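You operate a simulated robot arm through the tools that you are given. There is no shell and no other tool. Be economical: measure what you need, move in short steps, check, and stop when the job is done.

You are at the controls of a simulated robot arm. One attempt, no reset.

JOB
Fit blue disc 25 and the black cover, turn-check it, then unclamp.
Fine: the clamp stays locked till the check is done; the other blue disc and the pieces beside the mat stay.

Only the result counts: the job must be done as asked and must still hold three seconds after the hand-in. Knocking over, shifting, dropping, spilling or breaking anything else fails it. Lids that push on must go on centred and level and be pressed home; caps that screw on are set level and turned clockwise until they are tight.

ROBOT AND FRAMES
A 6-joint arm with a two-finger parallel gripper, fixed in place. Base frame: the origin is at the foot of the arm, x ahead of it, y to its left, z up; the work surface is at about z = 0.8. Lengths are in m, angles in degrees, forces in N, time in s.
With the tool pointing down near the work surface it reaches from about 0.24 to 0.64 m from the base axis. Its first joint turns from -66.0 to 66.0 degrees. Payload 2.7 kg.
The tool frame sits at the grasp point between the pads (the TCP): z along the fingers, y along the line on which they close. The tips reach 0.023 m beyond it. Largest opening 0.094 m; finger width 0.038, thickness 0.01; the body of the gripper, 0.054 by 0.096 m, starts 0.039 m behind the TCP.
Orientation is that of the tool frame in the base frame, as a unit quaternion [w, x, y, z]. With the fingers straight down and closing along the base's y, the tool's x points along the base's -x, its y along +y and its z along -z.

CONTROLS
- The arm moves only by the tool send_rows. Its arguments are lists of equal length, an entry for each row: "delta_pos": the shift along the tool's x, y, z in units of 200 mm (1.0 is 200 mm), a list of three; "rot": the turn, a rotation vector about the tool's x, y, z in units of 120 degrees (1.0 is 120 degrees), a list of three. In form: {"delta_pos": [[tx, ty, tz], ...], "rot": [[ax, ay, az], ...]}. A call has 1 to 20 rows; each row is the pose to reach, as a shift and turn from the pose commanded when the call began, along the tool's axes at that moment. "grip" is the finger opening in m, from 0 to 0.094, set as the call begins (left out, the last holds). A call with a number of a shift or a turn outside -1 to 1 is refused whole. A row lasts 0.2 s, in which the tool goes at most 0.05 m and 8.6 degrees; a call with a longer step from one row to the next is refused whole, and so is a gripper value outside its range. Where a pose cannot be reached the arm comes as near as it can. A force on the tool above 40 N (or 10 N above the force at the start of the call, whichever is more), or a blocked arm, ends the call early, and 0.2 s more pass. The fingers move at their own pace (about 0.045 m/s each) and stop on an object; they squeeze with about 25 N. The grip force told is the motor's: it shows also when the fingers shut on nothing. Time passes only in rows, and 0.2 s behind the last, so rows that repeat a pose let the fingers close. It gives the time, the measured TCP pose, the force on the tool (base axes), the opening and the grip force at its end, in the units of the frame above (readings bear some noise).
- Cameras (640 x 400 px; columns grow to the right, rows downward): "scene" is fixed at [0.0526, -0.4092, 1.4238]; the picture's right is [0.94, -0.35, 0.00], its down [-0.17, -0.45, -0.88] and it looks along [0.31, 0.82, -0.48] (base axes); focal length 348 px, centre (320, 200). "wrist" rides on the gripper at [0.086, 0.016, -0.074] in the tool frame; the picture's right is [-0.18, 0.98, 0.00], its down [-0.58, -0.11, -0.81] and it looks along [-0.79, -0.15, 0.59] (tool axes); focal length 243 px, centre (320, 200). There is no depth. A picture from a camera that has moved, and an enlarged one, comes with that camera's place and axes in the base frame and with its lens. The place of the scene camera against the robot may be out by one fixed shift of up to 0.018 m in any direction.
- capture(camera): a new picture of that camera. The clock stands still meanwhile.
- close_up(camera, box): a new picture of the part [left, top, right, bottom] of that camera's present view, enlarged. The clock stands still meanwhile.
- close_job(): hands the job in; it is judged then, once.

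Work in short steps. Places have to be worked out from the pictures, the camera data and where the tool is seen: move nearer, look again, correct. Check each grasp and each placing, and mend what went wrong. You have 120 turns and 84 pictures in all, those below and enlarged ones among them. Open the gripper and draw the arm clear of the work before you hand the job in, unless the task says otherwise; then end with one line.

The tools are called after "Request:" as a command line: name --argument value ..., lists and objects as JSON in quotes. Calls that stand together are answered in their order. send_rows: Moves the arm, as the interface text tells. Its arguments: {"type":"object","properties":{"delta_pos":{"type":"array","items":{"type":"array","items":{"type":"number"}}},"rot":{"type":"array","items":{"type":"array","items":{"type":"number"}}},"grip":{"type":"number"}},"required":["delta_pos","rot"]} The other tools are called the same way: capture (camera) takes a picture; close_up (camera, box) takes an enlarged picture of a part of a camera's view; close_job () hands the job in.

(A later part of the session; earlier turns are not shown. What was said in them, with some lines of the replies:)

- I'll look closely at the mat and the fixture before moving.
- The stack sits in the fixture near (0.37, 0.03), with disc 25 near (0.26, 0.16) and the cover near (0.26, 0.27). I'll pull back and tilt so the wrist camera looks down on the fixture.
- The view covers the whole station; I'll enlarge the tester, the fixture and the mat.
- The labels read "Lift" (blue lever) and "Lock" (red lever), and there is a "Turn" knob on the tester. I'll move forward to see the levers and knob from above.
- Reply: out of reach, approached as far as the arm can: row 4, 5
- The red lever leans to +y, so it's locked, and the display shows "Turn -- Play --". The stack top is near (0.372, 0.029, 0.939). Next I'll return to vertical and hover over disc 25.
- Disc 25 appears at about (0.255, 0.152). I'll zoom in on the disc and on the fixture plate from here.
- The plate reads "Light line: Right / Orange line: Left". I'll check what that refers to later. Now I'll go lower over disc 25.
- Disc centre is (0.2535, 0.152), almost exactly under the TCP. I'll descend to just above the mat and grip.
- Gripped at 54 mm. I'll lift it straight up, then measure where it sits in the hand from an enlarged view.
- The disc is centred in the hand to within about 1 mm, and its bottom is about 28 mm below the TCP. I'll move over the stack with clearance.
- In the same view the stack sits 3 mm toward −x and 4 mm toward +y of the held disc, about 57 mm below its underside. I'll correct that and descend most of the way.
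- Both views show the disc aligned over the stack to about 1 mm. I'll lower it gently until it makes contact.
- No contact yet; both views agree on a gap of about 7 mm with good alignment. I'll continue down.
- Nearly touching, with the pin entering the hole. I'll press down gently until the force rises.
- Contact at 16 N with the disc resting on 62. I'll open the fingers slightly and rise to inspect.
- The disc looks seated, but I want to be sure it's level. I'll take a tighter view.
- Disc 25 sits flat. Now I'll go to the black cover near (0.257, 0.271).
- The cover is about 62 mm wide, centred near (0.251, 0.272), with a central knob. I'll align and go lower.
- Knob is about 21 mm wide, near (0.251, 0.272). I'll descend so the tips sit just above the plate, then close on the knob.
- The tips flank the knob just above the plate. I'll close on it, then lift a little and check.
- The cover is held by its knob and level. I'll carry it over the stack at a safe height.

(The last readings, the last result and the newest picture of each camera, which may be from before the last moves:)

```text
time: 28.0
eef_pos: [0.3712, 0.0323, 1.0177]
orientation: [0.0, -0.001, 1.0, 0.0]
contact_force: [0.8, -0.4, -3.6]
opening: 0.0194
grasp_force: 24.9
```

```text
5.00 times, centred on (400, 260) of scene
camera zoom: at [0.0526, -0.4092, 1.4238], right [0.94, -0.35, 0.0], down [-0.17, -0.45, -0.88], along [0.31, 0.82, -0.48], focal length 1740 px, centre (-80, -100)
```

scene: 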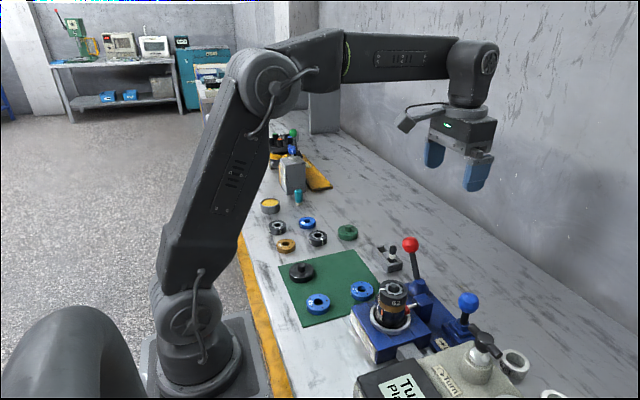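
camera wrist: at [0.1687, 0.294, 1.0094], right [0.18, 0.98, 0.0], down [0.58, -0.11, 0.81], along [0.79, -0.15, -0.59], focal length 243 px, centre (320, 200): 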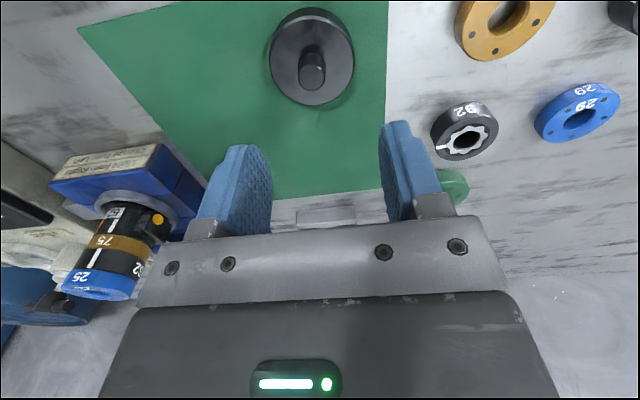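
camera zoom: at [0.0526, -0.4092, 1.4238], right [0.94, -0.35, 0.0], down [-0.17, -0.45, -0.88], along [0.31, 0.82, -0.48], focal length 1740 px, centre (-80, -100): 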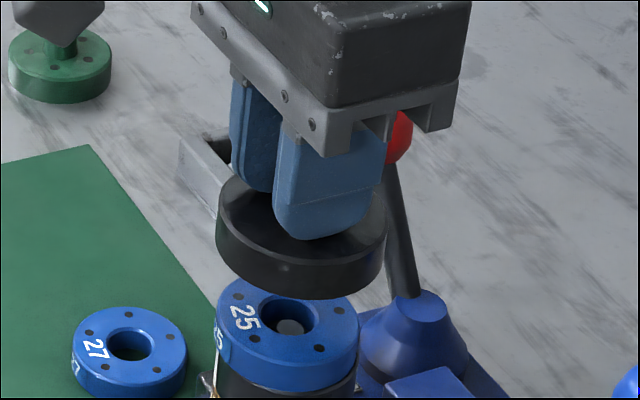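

The cover is aligned with disc 25 to within about 1 mm. I'll lower 25 mm and check the gap.

Request:
send_rows --delta_pos '[[0.002, -0.004, 0.05], [0.002, -0.004, 0.09], [0.002, -0.004, 0.125], [0.002, -0.004, 0.125]]' --rot '[[0, 0, 0], [0, 0, 0], [0, 0, 0], [0, 0, 0]]'

Request:
close_up --camera "scene" --box '[360, 240, 440, 304]'

Request:
close_up --camera "wrist" --box '[220, 60, 420, 220]'

```text
time: 29.0
eef_pos: [0.3715, 0.0321, 0.9943]
orientation: [-0.001, 0.0, 1.0, 0.0]
contact_force: [0.7, 0.2, -3.4]
opening: 0.0192
grasp_force: 24.8
```

```text
6.25 times, centred on (400, 272) of scene
camera zoom: at [0.0526, -0.4092, 1.4238], right [0.94, -0.35, 0.0], down [-0.17, -0.45, -0.88], along [0.31, 0.82, -0.48], focal length 2175 px, centre (-180, -250)
```

zoom: 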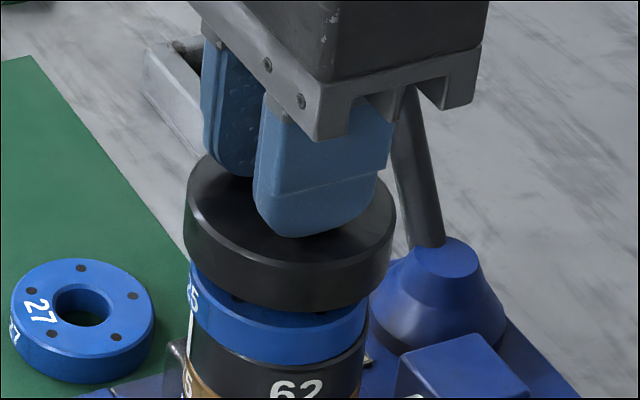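

```text
2.50 times, centred on (320, 140) of wrist
camera zoom: at [0.284, 0.0479, 1.0697], right [0.18, 0.98, 0.0], down [0.58, -0.11, 0.81], along [0.79, -0.15, -0.59], focal length 606 px, centre (320, 350)
```

zoom: 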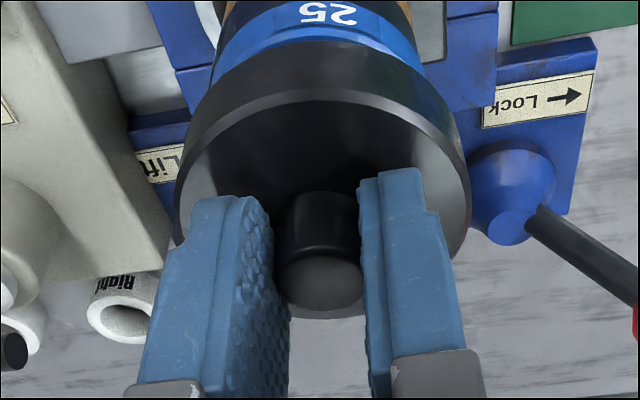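

Alignment still matches. I'll lower in small steps until contact.

Request:
send_rows --delta_pos '[[0, 0, 0.02], [0, 0, 0.035], [0, 0, 0.045], [0, 0, 0.052], [0, 0, 0.06], [0, 0, 0.067], [0, 0, 0.075]]' --rot '[[0, 0, 0], [0, 0, 0], [0, 0, 0], [0, 0, 0], [0, 0, 0], [0, 0, 0], [0, 0, 0]]'

Request:
close_up --camera "scene" --box '[360, 250, 440, 314]'

```text
time: 30.6
eef_pos: [0.3705, 0.0312, 0.9782]
orientation: [0.0, 0.0, 1.0, 0.0]
contact_force: [0.4, 0.0, -1.8]
opening: 0.0192
grasp_force: 24.7
```

```text
6.25 times, centred on (400, 282) of scene
camera zoom: at [0.0526, -0.4092, 1.4238], right [0.94, -0.35, 0.0], down [-0.17, -0.45, -0.88], along [0.31, 0.82, -0.48], focal length 2175 px, centre (-180, -312)
```

zoom: 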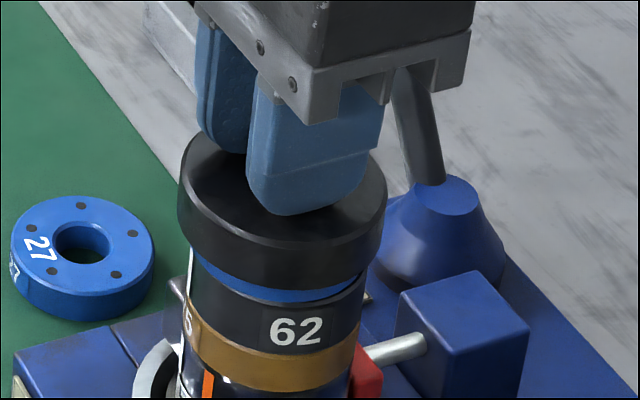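

A slight load change: the cover is at the blue disc's rim. I'll press on slowly.

Request:
send_rows --delta_pos '[[0, 0, 0.005], [0, 0, 0.01], [0, 0, 0.015], [0, 0, 0.02], [0, 0, 0.025], [0, 0, 0.03], [0, 0, 0.035], [0, 0, 0.04]]' --rot '[[0, 0, 0], [0, 0, 0], [0, 0, 0], [0, 0, 0], [0, 0, 0], [0, 0, 0], [0, 0, 0], [0, 0, 0]]'

Request:
close_up --camera "scene" --box '[360, 250, 440, 314]'

```text
time: 31.8
eef_pos: [0.3723, 0.031, 0.9762]
orientation: [0.003, -0.001, 1.0, 0.0]
contact_force: [-1.3, 0.4, 4.4]
opening: 0.0192
grasp_force: 24.6
stopped in row 6: the force on the tool passed its limit (the readings are from after the stop); the commanded pose is now the measured one
```

```text
6.25 times, centred on (400, 282) of scene
camera zoom: at [0.0525, -0.4091, 1.4238], right [0.94, -0.35, 0.0], down [-0.17, -0.45, -0.88], along [0.31, 0.82, -0.48], focal length 2175 px, centre (-180, -312)
```

zoom: 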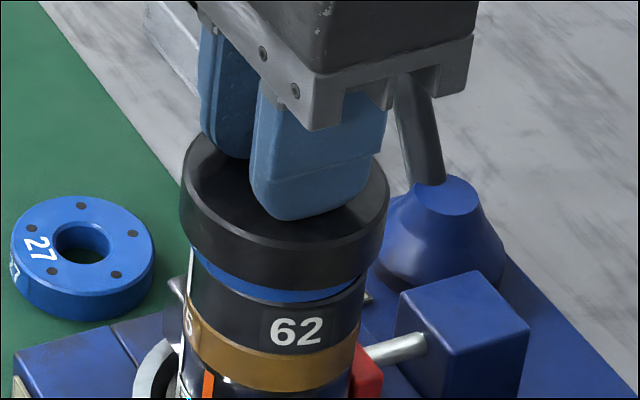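

The force limit tripped as the cover seats on something. I'll check how it sits from the wrist and more closely from the scene camera.

Request:
close_up --camera "scene" --box '[376, 264, 416, 300]'

Request:
close_up --camera "wrist" --box '[260, 60, 400, 160]'

```text
11.11 times, centred on (396, 282) of scene
camera zoom: at [0.0525, -0.4091, 1.4238], right [0.94, -0.35, 0.0], down [-0.17, -0.45, -0.88], along [0.31, 0.82, -0.48], focal length 3867 px, centre (-524, -711)
```

zoom: 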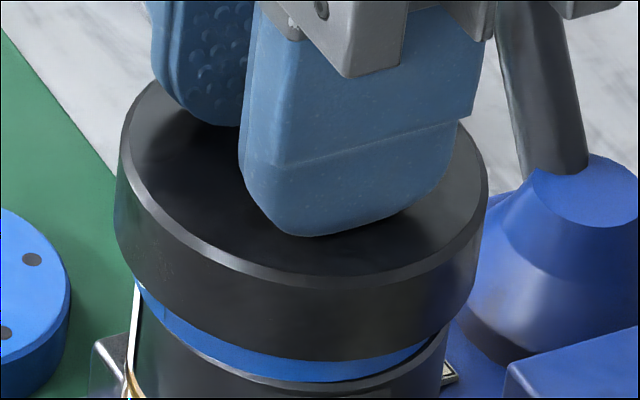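

```text
4.00 times, centred on (330, 110) of wrist
camera zoom: at [0.284, 0.0476, 1.0513], right [0.18, 0.98, 0.0], down [0.58, -0.11, 0.81], along [0.8, -0.15, -0.59], focal length 970 px, centre (280, 560)
```

zoom: 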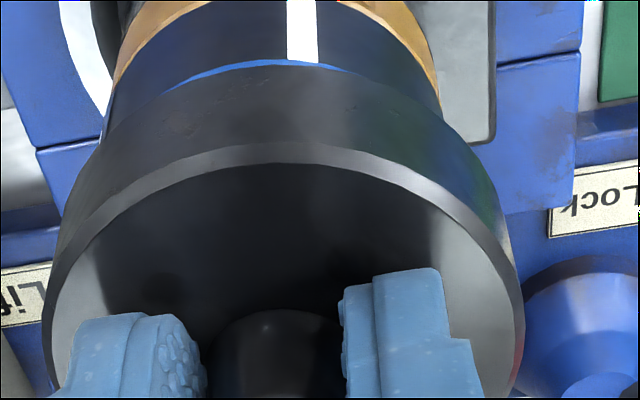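

The skirt is about 3 mm over disc 25's rim and level. I'll press again steadily to see whether it goes farther.

Request:
send_rows --delta_pos '[[0, 0, 0.01], [0, 0, 0.02], [0, 0, 0.025], [0, 0, 0.03], [0, 0, 0.035], [0, 0, 0.04], [0, 0, 0.045], [0, 0, 0.05], [0, 0, 0.055], [0, 0, 0.06]]' --rot '[[0, 0, 0], [0, 0, 0], [0, 0, 0], [0, 0, 0], [0, 0, 0], [0, 0, 0], [0, 0, 0], [0, 0, 0], [0, 0, 0], [0, 0, 0]]'

Request:
close_up --camera "scene" --box '[376, 264, 416, 300]'

```text
time: 32.5
eef_pos: [0.372, 0.0327, 0.976]
orientation: [0.004, -0.001, 1.0, 0.0]
contact_force: [-3.9, 0.7, 6.1]
opening: 0.0191
grasp_force: 24.8
stopped in row 3: the force on the tool passed its limit (the readings are from after the stop); the commanded pose is now the measured one
```

```text
11.11 times, centred on (396, 282) of scene
camera zoom: at [0.0524, -0.4092, 1.4238], right [0.94, -0.35, 0.0], down [-0.17, -0.45, -0.88], along [0.31, 0.82, -0.48], focal length 3867 px, centre (-524, -711)
```

zoom: 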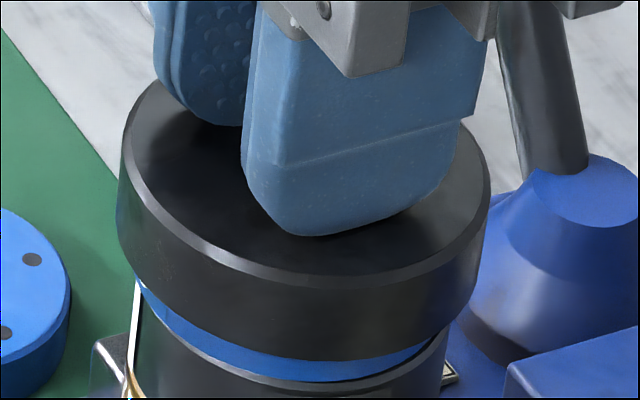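

It's at a hard stop with the skirt about 5–6 mm over disc 25 all round, which looks home. I'll release and lift to inspect that it sits level.

Request:
send_rows --delta_pos '[[0, 0, -0.01], [0, 0, -0.01], [0, 0, -0.01], [0, 0, -0.01]]' --rot '[[0, 0, 0], [0, 0, 0], [0, 0, 0], [0, 0, 0]]' --grip 0.05

Request:
send_rows --delta_pos '[[0, 0, -0.1], [0, 0, -0.25], [0, 0, -0.4], [0, 0, -0.4]]' --rot '[[0, 0, 0], [0, 0, 0], [0, 0, 0], [0, 0, 0]]'

Request:
close_up --camera "scene" --box '[370, 260, 420, 305]'

Request:
close_up --camera "wrist" --box '[220, 0, 420, 125]'

```text
time: 33.5
eef_pos: [0.3711, 0.0321, 0.9778]
orientation: [0.004, -0.002, 1.0, 0.0]
contact_force: [-0.1, 0.4, -0.3]
opening: 0.05
grasp_force: 0.1
```

```text
time: 34.5
eef_pos: [0.371, 0.0317, 1.0564]
orientation: [0.004, -0.001, 1.0, -0.001]
contact_force: [-0.5, -0.3, -0.4]
opening: 0.0502
grasp_force: 0.1
```

```text
8.89 times, centred on (395, 282) of scene
camera zoom: at [0.0526, -0.4092, 1.4238], right [0.94, -0.35, 0.0], down [-0.17, -0.45, -0.88], along [0.31, 0.82, -0.48], focal length 3094 px, centre (-347, -533)
```

zoom: 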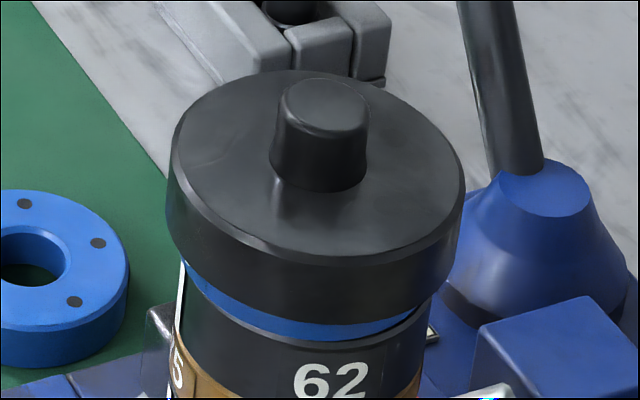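

```text
3.20 times, centred on (320, 62) of wrist
camera zoom: at [0.2832, 0.0471, 1.1312], right [0.18, 0.98, 0.0], down [0.58, -0.11, 0.81], along [0.8, -0.15, -0.59], focal length 776 px, centre (320, 640)
```

zoom: 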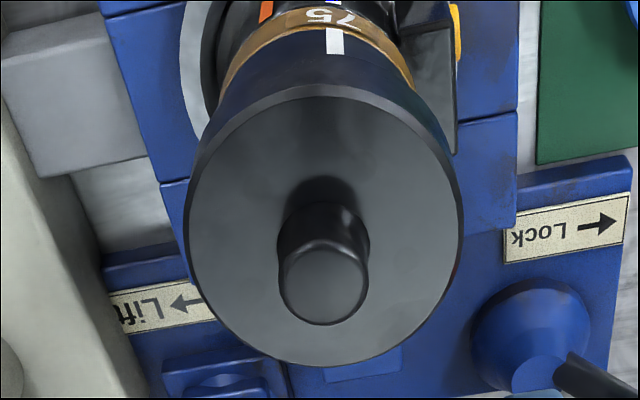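

The cover is on, level and centred. Next I'll look at the tester's turn knob, estimated near (0.45, −0.13).

Request:
send_rows --delta_pos '[[0, 0, -0.15], [-0.05, -0.2, -0.15], [-0.1, -0.4, -0.15], [-0.15, -0.6, -0.15], [-0.15, -0.76, -0.15], [-0.15, -0.76, -0.15]]' --rot '[[0, 0, 0], [0, 0, 0], [0, 0, 0], [0, 0, 0], [0, 0, 0], [0, 0, 0]]'

Request:
capture --camera "wrist"

```text
time: 35.9
eef_pos: [0.403, -0.1232, 1.085]
orientation: [0.003, -0.001, 1.0, 0.0]
contact_force: [0.3, -0.1, 0.5]
opening: 0.0497
grasp_force: 0.0
```

```text
32 pictures are left
camera wrist: at [0.3137, -0.1064, 1.1601], right [0.18, 0.98, 0.0], down [0.58, -0.11, 0.81], along [0.8, -0.15, -0.59], focal length 243 px, centre (320, 200)
```

wrist: 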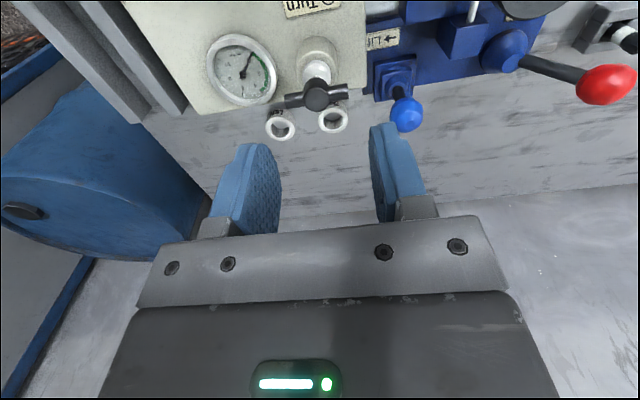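

The T-handle is near (0.444, −0.134, 0.94) with its bar along y. I'll turn the gripper 90° counter-clockwise so it straddles the bar and has room for a clockwise sweep.

Request:
send_rows --delta_pos '[[-0.02, -0.005, 0.015], [-0.04, -0.01, 0.03], [-0.06, -0.015, 0.045], [-0.08, -0.02, 0.06], [-0.1, -0.025, 0.075], [-0.12, -0.03, 0.09], [-0.14, -0.035, 0.105], [-0.16, -0.04, 0.12], [-0.18, -0.045, 0.135], [-0.2, -0.055, 0.15], [-0.205, -0.0565, 0.15], [-0.205, -0.0565, 0.15]]' --rot '[[0, 0, -0.068], [0, 0, -0.136], [0, 0, -0.204], [0, 0, -0.272], [0, 0, -0.34], [0, 0, -0.408], [0, 0, -0.476], [0, 0, -0.544], [0, 0, -0.612], [0, 0, -0.68], [0, 0, -0.75], [0, 0, -0.75]]'

Request:
capture --camera "wrist"

```text
time: 38.5
eef_pos: [0.4448, -0.1309, 1.0588]
orientation: [-0.002, 0.708, -0.706, 0.001]
contact_force: [-1.1, 0.3, -0.8]
opening: 0.0501
grasp_force: 0.1
```

```text
31 pictures are left
camera wrist: at [0.4264, -0.2179, 1.1344], right [-0.98, 0.18, -0.01], down [0.1, 0.58, 0.81], along [0.15, 0.79, -0.59], focal length 243 px, centre (320, 200)
```

wrist: 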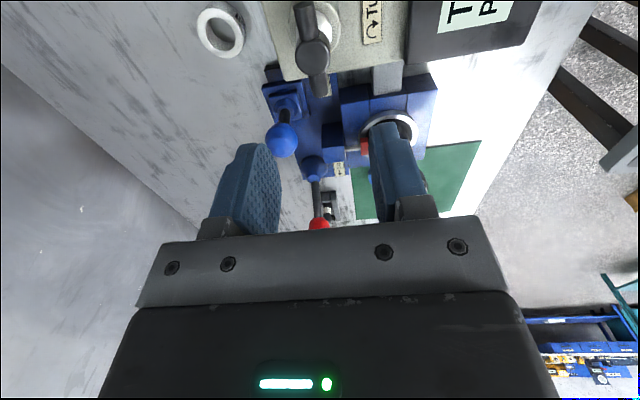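

Two views agree on the handle: centre (0.448, −0.136, 0.93), bar along y. I'll descend straddling it with the fingers open.

Request:
send_rows --delta_pos '[[0.025, -0.0185, 0.15], [0.025, -0.0185, 0.3], [0.025, -0.0185, 0.42], [0.025, -0.0185, 0.52], [0.025, -0.0185, 0.58], [0.025, -0.0185, 0.58]]' --rot '[[0, 0, 0], [0, 0, 0], [0, 0, 0], [0, 0, 0], [0, 0, 0], [0, 0, 0]]'

Request:
capture --camera "wrist"

Request:
close_up --camera "scene" --box '[400, 240, 560, 400]'

```text
time: 39.9
eef_pos: [0.4473, -0.1354, 0.9411]
orientation: [-0.003, 0.708, -0.707, 0.003]
contact_force: [0.9, 0.2, -0.5]
opening: 0.0499
grasp_force: 0.0
```

```text
30 pictures are left
camera wrist: at [0.4301, -0.2226, 1.0171], right [-0.98, 0.18, -0.01], down [0.1, 0.58, 0.81], along [0.15, 0.79, -0.59], focal length 243 px, centre (320, 200)
```

wrist: 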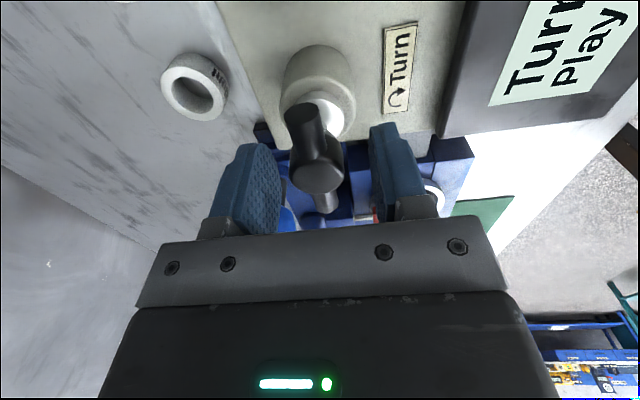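

```text
2.50 times, centred on (480, 320) of scene
camera zoom: at [0.0526, -0.4092, 1.4238], right [0.94, -0.35, 0.0], down [-0.17, -0.45, -0.88], along [0.31, 0.82, -0.48], focal length 870 px, centre (-80, -100)
```

zoom: 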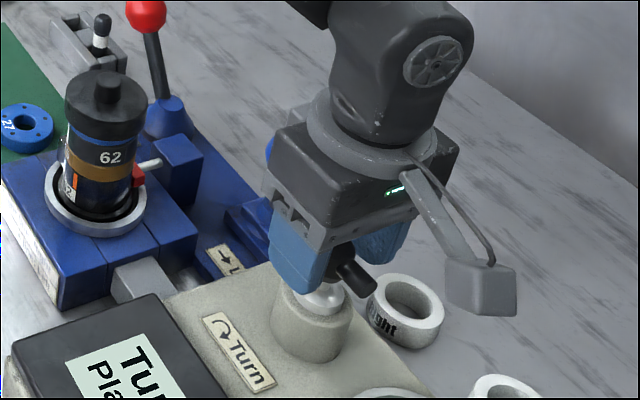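

The handle hub sits right at the grasp point. I'll close on it.

Request:
send_rows --delta_pos '[[0, 0, 0.02], [0, 0, 0.02], [0, 0, 0.02], [0, 0, 0.02], [0, 0, 0.02]]' --rot '[[0, 0, 0], [0, 0, 0], [0, 0, 0], [0, 0, 0], [0, 0, 0]]' --grip 0.005

Request:
send_rows --delta_pos '[[0, 0, 0], [0, 0, 0], [0, 0, 0], [0, 0, 0], [0, 0, 0], [0, 0, 0]]' --rot '[[0, 0, 0.06], [0, 0, 0.12], [0, 0, 0.18], [0, 0, 0.25], [0, 0, 0.25], [0, 0, 0.25]]'

Request:
capture --camera "scene"

```text
time: 41.0
eef_pos: [0.4488, -0.1358, 0.9388]
orientation: [-0.004, 0.708, -0.707, 0.003]
contact_force: [18.8, -1.8, -0.9]
opening: 0.0278
grasp_force: 45.3
```

```text
time: 42.5
eef_pos: [0.4499, -0.135, 0.9387]
orientation: [0.004, -0.5, 0.866, -0.002]
contact_force: [4.5, 7.6, 26.3]
opening: 0.0281
grasp_force: 45.1
```

```text
28 pictures are left
```

scene: 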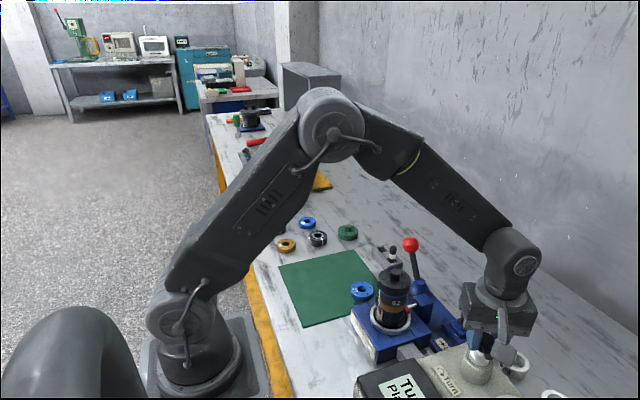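

The hub is 28 mm wide and there's some side load. I'll open slightly to straddle the hub and see the display and handle state.

Request:
send_rows --delta_pos '[[0, 0, 0], [0, 0, 0]]' --rot '[[0, 0, 0], [0, 0, 0]]' --grip 0.031

Request:
capture --camera "wrist"

Request:
close_up --camera "scene" --box '[360, 300, 560, 400]'

```text
time: 43.0
eef_pos: [0.4494, -0.1365, 0.937]
orientation: [0.002, -0.5, 0.866, 0.0]
contact_force: [0.7, -0.5, 0.3]
opening: 0.031
grasp_force: 0.0
```

```text
27 pictures are left
camera wrist: at [0.3898, -0.2031, 1.0128], right [-0.76, 0.65, 0.0], down [0.38, 0.45, 0.81], along [0.53, 0.61, -0.59], focal length 243 px, centre (320, 200)
```

wrist: 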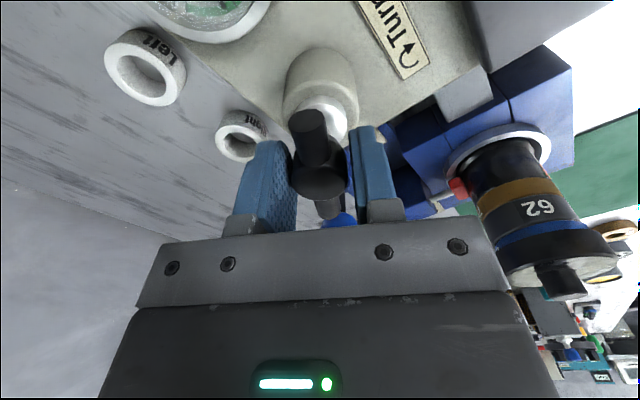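

```text
3.20 times, centred on (460, 350) of scene
camera zoom: at [0.0526, -0.4092, 1.4238], right [0.94, -0.35, 0.0], down [-0.17, -0.45, -0.88], along [0.31, 0.82, -0.48], focal length 1114 px, centre (-128, -280)
```

zoom: 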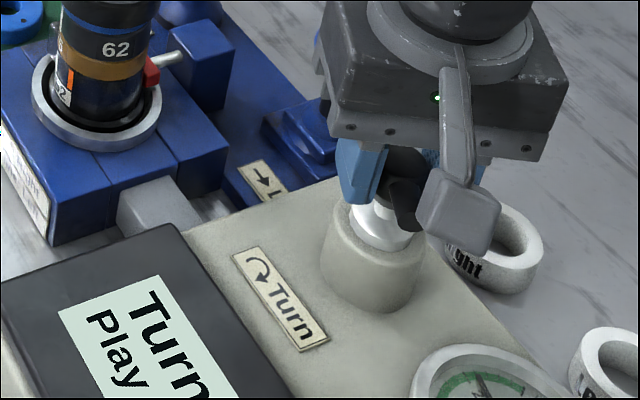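

The handle turned 30° with the gripper. I'll grip again and turn a further 90° clockwise.

Request:
send_rows --delta_pos '[[0, 0, 0], [0, 0, 0], [0, 0, 0], [0, 0, 0], [0, 0, 0], [0, 0, 0], [0, 0, 0], [0, 0, 0], [0, 0, 0], [0, 0, 0], [0, 0, 0], [0, 0, 0], [0, 0, 0], [0, 0, 0], [0, 0, 0]]' --rot '[[0, 0, 0], [0, 0, 0.06], [0, 0, 0.12], [0, 0, 0.18], [0, 0, 0.24], [0, 0, 0.3], [0, 0, 0.36], [0, 0, 0.42], [0, 0, 0.48], [0, 0, 0.54], [0, 0, 0.6], [0, 0, 0.66], [0, 0, 0.72], [0, 0, 0.75], [0, 0, 0.75]]' --grip 0.02

Request:
capture --camera "wrist"

Request:
close_up --camera "scene" --box '[340, 300, 560, 400]'

```text
time: 46.2
eef_pos: [0.4487, -0.1342, 0.9376]
orientation: [0.003, 0.259, 0.966, 0.002]
contact_force: [3.4, 28.1, -9.4]
opening: 0.0277
grasp_force: 44.7
```

```text
25 pictures are left
camera wrist: at [0.3798, -0.0769, 1.0131], right [0.65, 0.76, 0.01], down [0.44, -0.39, 0.81], along [0.62, -0.52, -0.59], focal length 243 px, centre (320, 200)
```

wrist: 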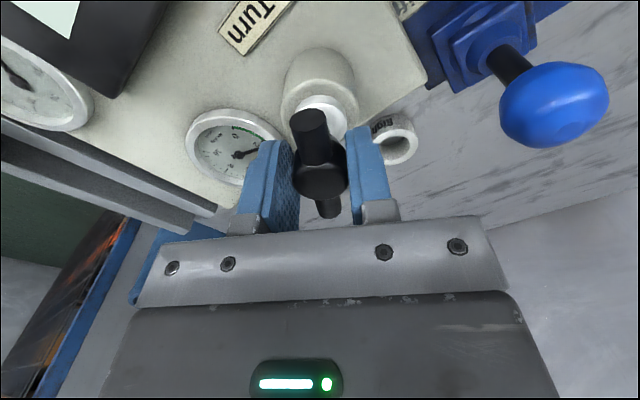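

```text
2.91 times, centred on (450, 350) of scene
camera zoom: at [0.0528, -0.4084, 1.4241], right [0.94, -0.35, 0.0], down [-0.17, -0.45, -0.88], along [0.31, 0.82, -0.48], focal length 1012 px, centre (-58, -236)
```

zoom: 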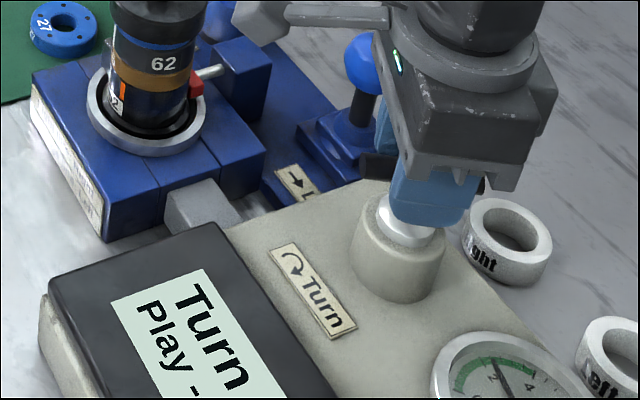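

The handle has now turned 120°. Side load shows the hub is 1–2 mm to +y, so I'll ease the grip, recentre and continue clockwise.

Request:
send_rows --delta_pos '[[0, 0.009, 0], [0, 0.009, 0]]' --rot '[[0, 0, 0], [0, 0, 0]]' --grip 0.031

Request:
send_rows --delta_pos '[[0, 0, 0], [0, 0, 0], [0, 0, 0], [0, 0, 0], [0, 0, 0], [0, 0, 0], [0, 0, 0], [0, 0, 0], [0, 0, 0], [0, 0, 0], [0, 0, 0]]' --rot '[[0, 0, 0], [0, 0, 0.06], [0, 0, 0.12], [0, 0, 0.18], [0, 0, 0.24], [0, 0, 0.3], [0, 0, 0.36], [0, 0, 0.42], [0, 0, 0.48], [0, 0, 0.5], [0, 0, 0.5]]' --grip 0.02

Request:
capture --camera "scene"

```text
time: 46.9
eef_pos: [0.4494, -0.1352, 0.9393]
orientation: [0.003, 0.259, 0.966, 0.001]
contact_force: [-0.2, 0.2, 0.4]
opening: 0.0309
grasp_force: 0.0
```

```text
time: 49.2
eef_pos: [0.4494, -0.1363, 0.9379]
orientation: [0.003, 0.707, 0.707, 0.003]
contact_force: [20.8, 3.6, -3.7]
opening: 0.0295
grasp_force: 11.6
```

```text
23 pictures are left
```

scene: 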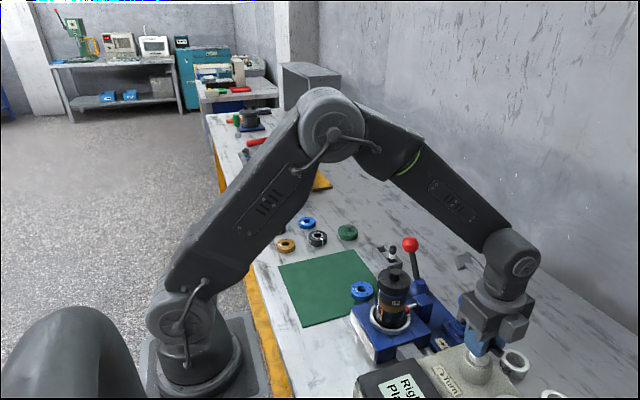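

The display has changed to "Righ…". I'll release the handle, rise and read the display.

Request:
send_rows --delta_pos '[[0, 0, 0], [0, 0, 0], [0, 0, 0]]' --rot '[[0, 0, 0], [0, 0, 0], [0, 0, 0]]' --grip 0.05

Request:
send_rows --delta_pos '[[0, 0, -0.15], [0, 0, -0.35], [0, 0, -0.55], [0, 0, -0.6], [0, 0, -0.6]]' --rot '[[0, 0, 0], [0, 0, 0], [0, 0, 0], [0, 0, 0], [0, 0, 0]]'

Request:
capture --camera "wrist"

Request:
close_up --camera "scene" --box '[350, 290, 530, 400]'

```text
time: 50.0
eef_pos: [0.4477, -0.1363, 0.937]
orientation: [0.003, 0.707, 0.707, 0.003]
contact_force: [-0.1, 0.4, 0.9]
opening: 0.0502
grasp_force: 0.1
```

```text
time: 51.2
eef_pos: [0.445, -0.1363, 1.0594]
orientation: [0.002, 0.707, 0.708, 0.002]
contact_force: [-0.5, -1.3, 0.8]
opening: 0.0499
grasp_force: 0.0
```

```text
22 pictures are left
camera wrist: at [0.4597, -0.0494, 1.1347], right [0.98, -0.18, 0.01], down [-0.11, -0.58, 0.81], along [-0.14, -0.79, -0.59], focal length 243 px, centre (320, 200)
```

wrist: 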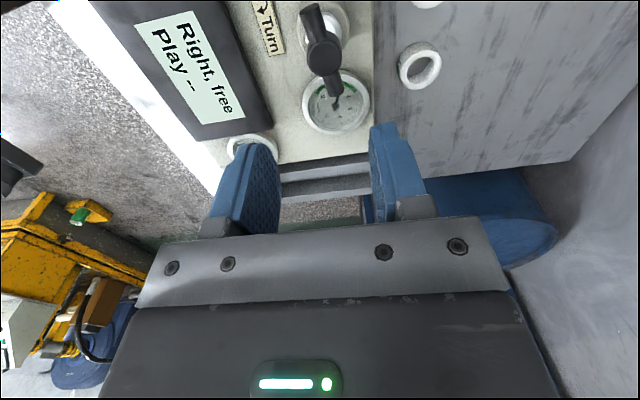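

```text
3.56 times, centred on (440, 345) of scene
camera zoom: at [0.0526, -0.4092, 1.4238], right [0.94, -0.35, 0.0], down [-0.17, -0.45, -0.88], along [0.31, 0.82, -0.48], focal length 1238 px, centre (-107, -316)
```

zoom: 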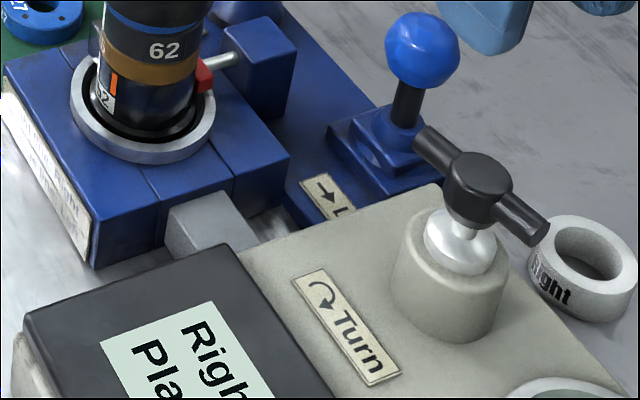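

Display reads "Turn: Right, free", which matches the light line. The turn-check is done; "Play" belongs to the Lift lever and wasn't asked for. Now I'll go over the red lock lever's ball near (0.498, 0.153).

Request:
send_rows --delta_pos '[[0.18, 0.05, 0], [0.37, 0.1, 0], [0.56, 0.15, 0], [0.75, 0.2, 0], [0.95, 0.25, 0], [0.95, 0.25, 0]]' --rot '[[0, 0, 0], [0, 0, 0], [0, 0, 0], [0, 0, 0], [0, 0, 0], [0, 0, 0]]' --grip 0.06

Request:
send_rows --delta_pos '[[0.17, 0, 0], [0.34, 0, 0.05], [0.505, 0, 0.1], [0.505, 0, 0.1]]' --rot '[[0, 0, 0], [0, 0, 0], [0, 0, 0], [0, 0, 0]]'

Request:
capture --camera "wrist"

```text
time: 52.6
eef_pos: [0.5016, 0.0513, 1.0576]
orientation: [0.003, 0.707, 0.708, 0.002]
contact_force: [0.1, -0.4, -0.4]
opening: 0.0599
grasp_force: 0.1
```

```text
time: 53.6
eef_pos: [0.4979, 0.155, 1.0386]
orientation: [0.002, 0.706, 0.708, 0.002]
contact_force: [1.0, -0.3, -0.6]
opening: 0.0599
grasp_force: 0.0
```

```text
20 pictures are left
camera wrist: at [0.5122, 0.2424, 1.114], right [0.98, -0.18, 0.01], down [-0.11, -0.58, 0.81], along [-0.14, -0.79, -0.59], focal length 243 px, centre (320, 200)
```

wrist: 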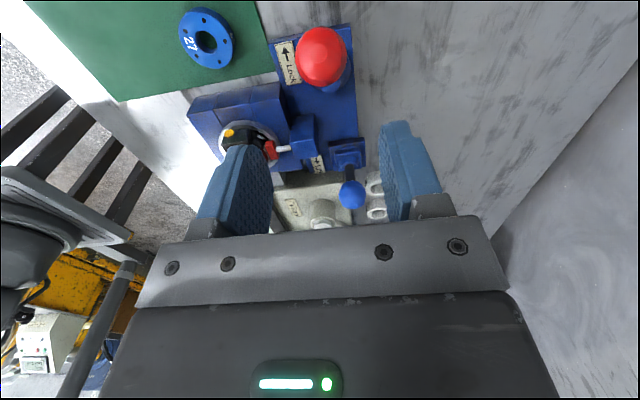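

The ball is at about (0.500, 0.161, 0.923), 36 mm wide. I'll descend around it and grip it along x.

Request:
send_rows --delta_pos '[[0.03, 0.01, 0.18], [0.03, 0.01, 0.36], [0.03, 0.01, 0.48], [0.03, 0.01, 0.57], [0.03, 0.01, 0.57]]' --rot '[[0, 0, 0], [0, 0, 0], [0, 0, 0], [0, 0, 0], [0, 0, 0]]'

Request:
capture --camera "wrist"

```text
time: 54.9
eef_pos: [0.4996, 0.1603, 0.9271]
orientation: [0.003, 0.707, 0.708, 0.003]
contact_force: [-0.1, -0.4, 0.0]
opening: 0.06
grasp_force: 0.0
```

```text
19 pictures are left
camera wrist: at [0.5137, 0.2469, 1.0019], right [0.98, -0.18, 0.01], down [-0.11, -0.58, 0.81], along [-0.14, -0.79, -0.59], focal length 243 px, centre (320, 200)
```

wrist: 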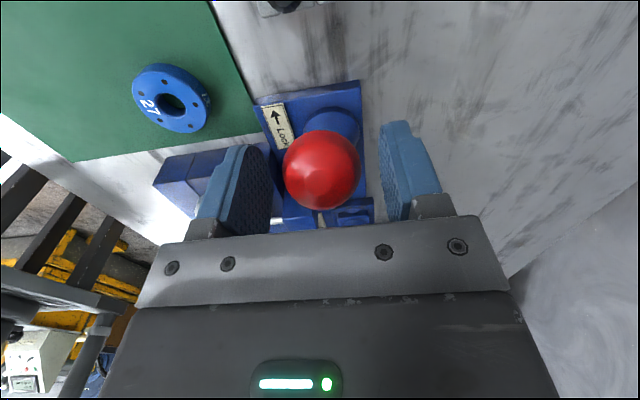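

The ball is between the pads. I'll close on it.

Request:
send_rows --delta_pos '[[0, 0, 0.01], [0, 0, 0.01], [0, 0, 0.01], [0, 0, 0.01]]' --rot '[[0, 0, 0], [0, 0, 0], [0, 0, 0], [0, 0, 0]]' --grip 0.02

```text
time: 55.9
eef_pos: [0.4997, 0.1602, 0.9235]
orientation: [0.003, 0.706, 0.708, 0.002]
contact_force: [-2.4, -1.5, 3.9]
opening: 0.0401
grasp_force: 44.8
```

Ball gripped at 40 mm. I'll swing it away from "Lock" toward −y along the lever's arc, halfway first.

Request:
send_rows --delta_pos '[[-0.034, 0, -0.019], [-0.0685, 0, -0.0365], [-0.1, 0, -0.049], [-0.1365, 0, -0.0615], [-0.17, 0, -0.069], [-0.2075, 0, -0.0765], [-0.2075, 0, -0.0765]]' --rot '[[0, 0, 0], [0, 0, 0], [0, 0, 0], [0, 0, 0], [0, 0, 0], [0, 0, 0], [0, 0, 0]]'

Request:
close_up --camera "scene" --box '[350, 210, 510, 330]'

```text
time: 57.5
eef_pos: [0.4997, 0.1213, 0.9393]
orientation: [0.002, 0.707, 0.707, 0.003]
contact_force: [-20.5, 13.5, 6.7]
opening: 0.0404
grasp_force: 45.0
```

```text
3.33 times, centred on (430, 270) of scene
camera zoom: at [0.0519, -0.4089, 1.4239], right [0.94, -0.35, 0.0], down [-0.17, -0.45, -0.88], along [0.31, 0.82, -0.48], focal length 1160 px, centre (-47, -33)
```

zoom: 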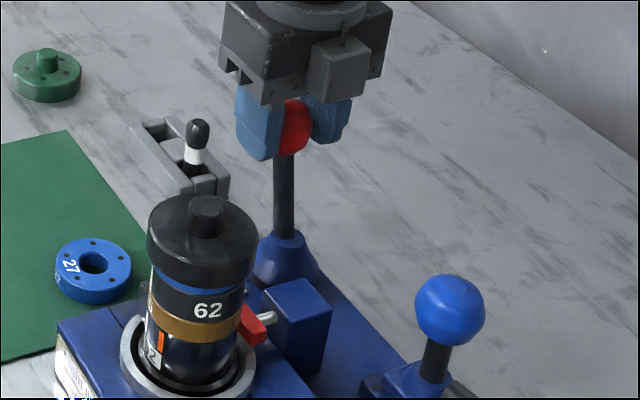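

The lever follows. There's a small side load toward −x, so I'll shift slightly and continue through to the other side.

Request:
send_rows --delta_pos '[[-0.036, -0.008, -0.003], [-0.0725, -0.01, -0.005], [-0.11, -0.012, -0.003], [-0.145, -0.014, 0], [-0.18, -0.016, 0.007], [-0.216, -0.018, 0.015], [-0.25, -0.019, 0.027], [-0.284, -0.02, 0.04], [-0.284, -0.02, 0.04]]' --rot '[[0, 0, 0], [0, 0, 0], [0, 0, 0], [0, 0, 0], [0, 0, 0], [0, 0, 0], [0, 0, 0], [0, 0, 0], [0, 0, 0]]'

Request:
close_up --camera "scene" --box '[350, 210, 510, 330]'

```text
time: 59.5
eef_pos: [0.4952, 0.0619, 0.9286]
orientation: [0.002, 0.707, 0.707, 0.002]
contact_force: [0.8, 0.5, 0.0]
opening: 0.0198
grasp_force: 0.0
```

```text
3.33 times, centred on (430, 270) of scene
camera zoom: at [0.0526, -0.4092, 1.4238], right [0.94, -0.35, 0.0], down [-0.17, -0.45, -0.88], along [0.31, 0.82, -0.48], focal length 1160 px, centre (-47, -33)
```

zoom: 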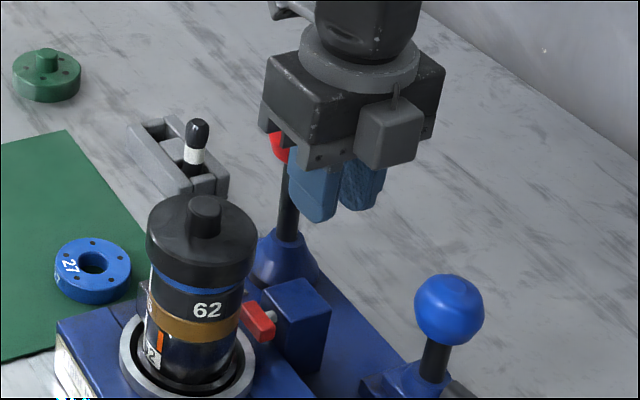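

The ball slipped from the pads near vertical, and the red clamp tip has drawn back. I'll lift clear and look at the lever.

Request:
send_rows --delta_pos '[[-0.03, 0, -0.1], [-0.03, 0, -0.3], [-0.03, 0, -0.5], [-0.03, 0, -0.65], [-0.03, 0, -0.65]]' --rot '[[0, 0, 0], [0, 0, 0], [0, 0, 0], [0, 0, 0], [0, 0, 0]]'

Request:
send_rows --delta_pos '[[0.2, 0, 0], [0.4, 0, 0], [0.6, 0, 0], [0.6, 0, 0]]' --rot '[[0, 0, 0], [0, 0, 0], [0, 0, 0], [0, 0, 0]]'

Request:
capture --camera "wrist"

Request:
close_up --camera "scene" --box '[350, 210, 510, 330]'

```text
time: 60.6
eef_pos: [0.4966, 0.0567, 1.0608]
orientation: [0.003, 0.706, 0.708, 0.002]
contact_force: [-0.4, -0.1, 0.2]
opening: 0.0198
grasp_force: 0.0
```

```text
time: 61.6
eef_pos: [0.4971, 0.1756, 1.0631]
orientation: [0.003, 0.707, 0.707, 0.002]
contact_force: [0.0, -0.8, 1.1]
opening: 0.0204
grasp_force: 0.1
```

```text
16 pictures are left
camera wrist: at [0.5113, 0.2629, 1.139], right [0.98, -0.18, 0.01], down [-0.11, -0.58, 0.81], along [-0.14, -0.79, -0.59], focal length 243 px, centre (320, 200)
```

wrist: 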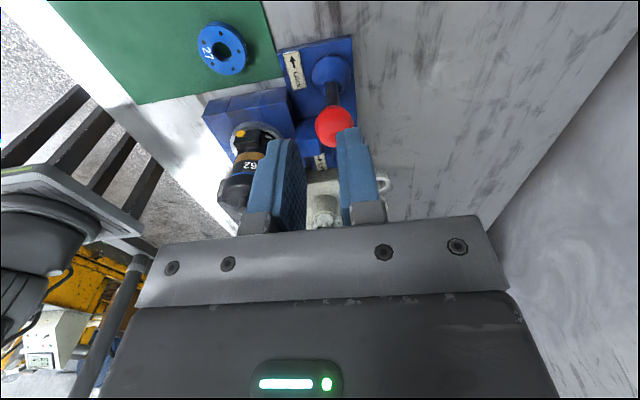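

```text
3.33 times, centred on (430, 270) of scene
camera zoom: at [0.0526, -0.4091, 1.4238], right [0.94, -0.35, 0.0], down [-0.17, -0.45, -0.88], along [0.31, 0.82, -0.48], focal length 1160 px, centre (-47, -33)
```

zoom: 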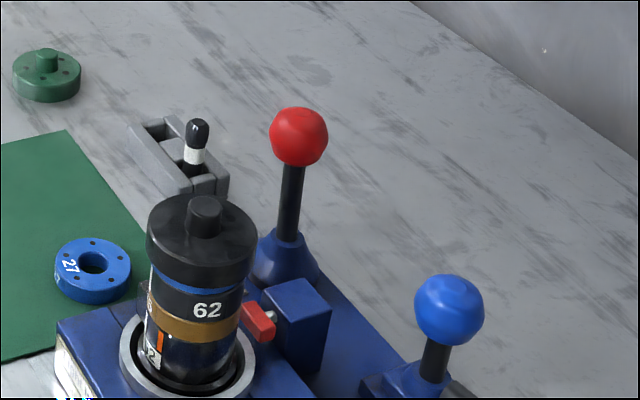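

The lever now stands about vertical and the clamp tip is off the body. To check it's fully released, I'll push the ball gently toward −y with closed fingers. First I'll descend behind it on the +y side.

Request:
send_rows --delta_pos '[[0, 0.012, 0.2], [0, 0.012, 0.4], [0, 0.012, 0.6], [0, 0.012, 0.68], [0, 0.012, 0.68]]' --rot '[[0, 0, 0], [0, 0, 0], [0, 0, 0], [0, 0, 0], [0, 0, 0]]' --grip 0.0

Request:
send_rows --delta_pos '[[-0.04, 0, 0], [-0.07, 0, 0], [-0.09, 0, 0], [-0.11, 0, 0], [-0.13, 0, 0], [-0.15, 0, 0], [-0.15, 0, 0]]' --rot '[[0, 0, 0], [0, 0, 0], [0, 0, 0], [0, 0, 0], [0, 0, 0], [0, 0, 0], [0, 0, 0]]'

Request:
capture --camera "wrist"

```text
time: 62.9
eef_pos: [0.4999, 0.1758, 0.9229]
orientation: [0.002, 0.707, 0.708, 0.002]
contact_force: [-0.2, -0.1, 0.2]
opening: 0.0
grasp_force: 24.9
```

```text
time: 64.5
eef_pos: [0.4988, 0.1476, 0.924]
orientation: [0.002, 0.706, 0.708, 0.002]
contact_force: [0.1, -0.2, 0.4]
opening: 0.0
grasp_force: 25.1
```

```text
14 pictures are left
camera wrist: at [0.5137, 0.2345, 1.0004], right [0.98, -0.18, 0.01], down [-0.11, -0.58, 0.81], along [-0.14, -0.79, -0.59], focal length 243 px, centre (320, 200)
```

wrist: 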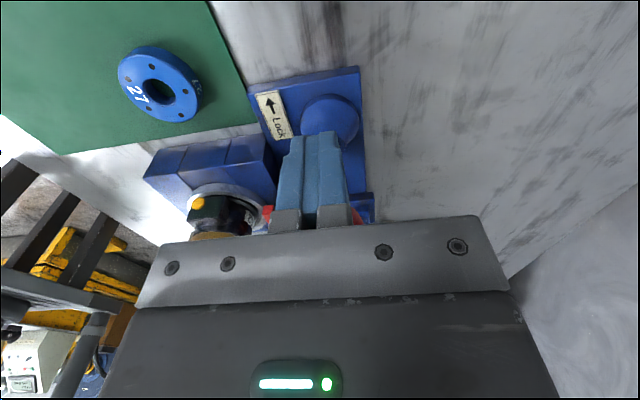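

No contact yet; the ball is just ahead of the fingers. I'll advance slowly.

Request:
send_rows --delta_pos '[[-0.015, 0, 0], [-0.03, 0, 0], [-0.045, 0, 0], [-0.06, 0, 0], [-0.075, 0, 0], [-0.085, 0, 0], [-0.085, 0, 0]]' --rot '[[0, 0, 0], [0, 0, 0], [0, 0, 0], [0, 0, 0], [0, 0, 0], [0, 0, 0], [0, 0, 0]]'

Request:
close_up --camera "scene" --box '[380, 220, 460, 330]'

```text
time: 65.5
eef_pos: [0.499, 0.1424, 0.9245]
orientation: [0.002, 0.705, 0.709, 0.007]
contact_force: [-0.6, 9.2, -0.9]
opening: 0.0001
grasp_force: 24.6
stopped in row 5: the force on the tool passed its limit (the readings are from after the stop); the commanded pose is now the measured one
```

```text
3.64 times, centred on (420, 275) of scene
camera zoom: at [0.0526, -0.4089, 1.4239], right [0.94, -0.35, 0.0], down [-0.17, -0.45, -0.88], along [0.31, 0.82, -0.48], focal length 1266 px, centre (-44, -73)
```

zoom: 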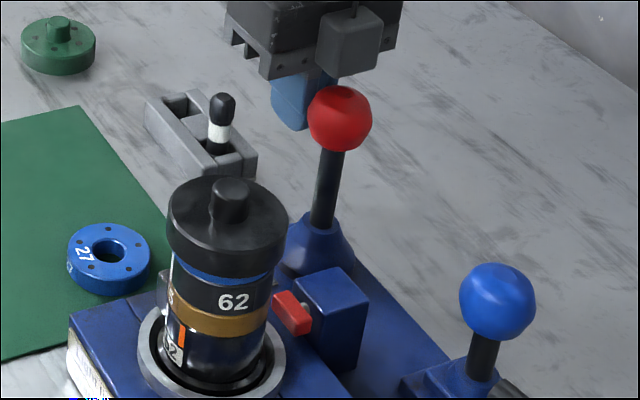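

The lever is at its hard stop in the released position and the clamp tip is clear of the body. I'll back off and lift the arm away.

Request:
send_rows --delta_pos '[[0.08, 0, 0], [0.16, 0, 0], [0.2, 0, -0.2], [0.2, 0, -0.4], [0.2, 0, -0.6], [0.2, 0, -0.8], [0.2, 0, -0.8]]' --rot '[[0, 0, 0], [0, 0, 0], [0, 0, 0], [0, 0, 0], [0, 0, 0], [0, 0, 0], [0, 0, 0]]' --grip 0.09

Request:
capture --camera "scene"

Request:
close_up --camera "scene" --box '[365, 255, 435, 335]'

Request:
close_up --camera "scene" --box '[350, 340, 500, 400]'

```text
time: 67.1
eef_pos: [0.4959, 0.1779, 1.0862]
orientation: [0.002, 0.706, 0.708, 0.007]
contact_force: [0.3, -0.5, 0.4]
opening: 0.0901
grasp_force: 0.2
```

```text
12 pictures are left
```

scene: 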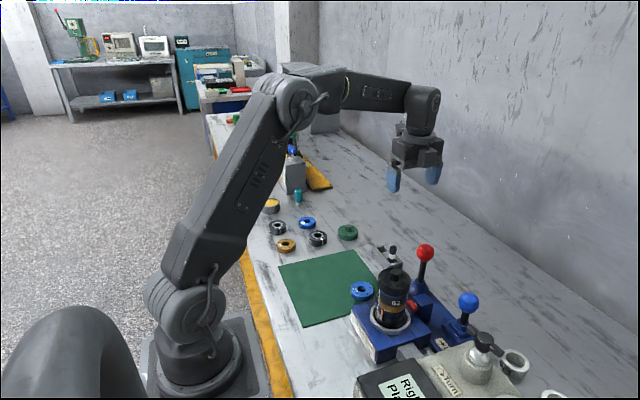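

```text
5.00 times, centred on (400, 295) of scene
camera zoom: at [0.0526, -0.4092, 1.4238], right [0.94, -0.35, 0.0], down [-0.17, -0.45, -0.88], along [0.31, 0.82, -0.48], focal length 1740 px, centre (-80, -275)
```

zoom: 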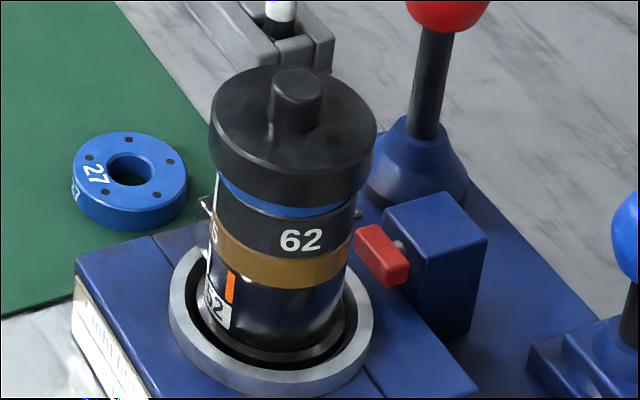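

```text
4.27 times, centred on (425, 370) of scene
camera zoom: at [0.0526, -0.4092, 1.4238], right [0.94, -0.35, 0.0], down [-0.17, -0.45, -0.88], along [0.31, 0.82, -0.48], focal length 1485 px, centre (-128, -525)
```

zoom: 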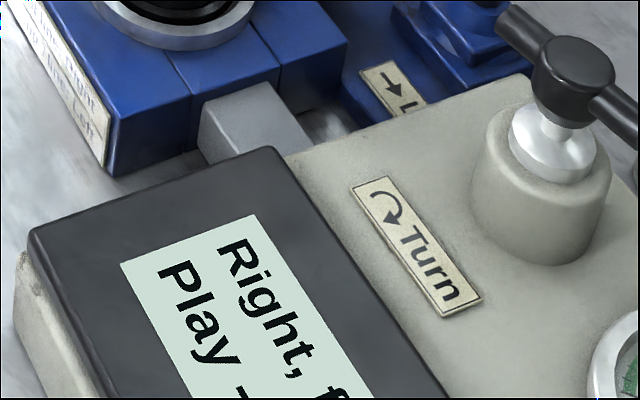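

Everything stands as wanted. I'll do one last check that the cover sits level, from two cameras, moving the arm so the wrist camera sees the stack from the +y side.

Request:
close_up --camera "scene" --box '[376, 264, 416, 304]'

Request:
send_rows --delta_pos '[[0.1, -0.15, 0], [0.2, -0.3, 0], [0.3, -0.45, 0.1], [0.3, -0.6, 0.2], [0.3, -0.6, 0.35], [0.3, -0.6, 0.35]]' --rot '[[0, 0, 0], [0, 0, 0], [0, 0, 0], [0, 0, 0], [0, 0, 0], [0, 0, 0]]'

Request:
capture --camera "wrist"

```text
10.00 times, centred on (396, 284) of scene
camera zoom: at [0.0526, -0.4092, 1.4238], right [0.94, -0.35, 0.0], down [-0.17, -0.45, -0.88], along [0.31, 0.82, -0.48], focal length 3480 px, centre (-440, -640)
```

zoom: 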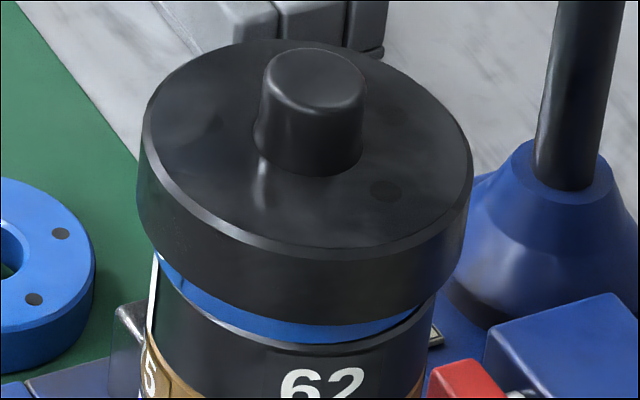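

```text
time: 68.5
eef_pos: [0.3785, 0.2369, 1.0137]
orientation: [0.002, 0.705, 0.709, 0.008]
contact_force: [0.2, -0.2, 0.7]
opening: 0.0898
grasp_force: 0.0
```

```text
8 pictures are left
camera wrist: at [0.3926, 0.324, 1.0898], right [0.98, -0.18, 0.01], down [-0.12, -0.59, 0.8], along [-0.14, -0.79, -0.6], focal length 243 px, centre (320, 200)
```

wrist: 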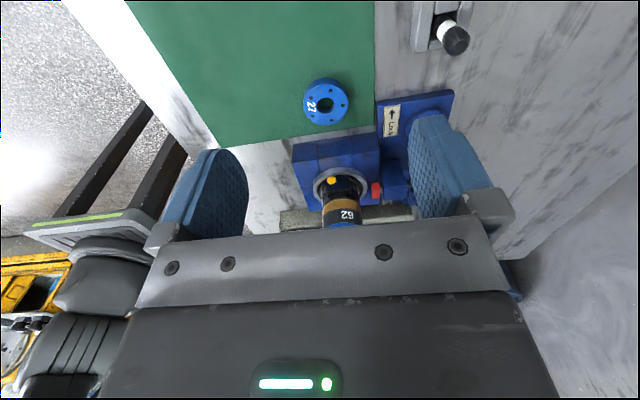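

The cover sits level and pressed home on disc 25, and the turn-check display reads "Right, free". The clamp is released, disc 27 and the side pieces are unmoved, and the arm is clear with the gripper open, so I'm handing in.

Request:
close_job

```text
The job is handed in.
```

Disc 25 and the black cover are fitted, the turn-check read "Right, free" with the clamp still locked, and the clamp was released after that.
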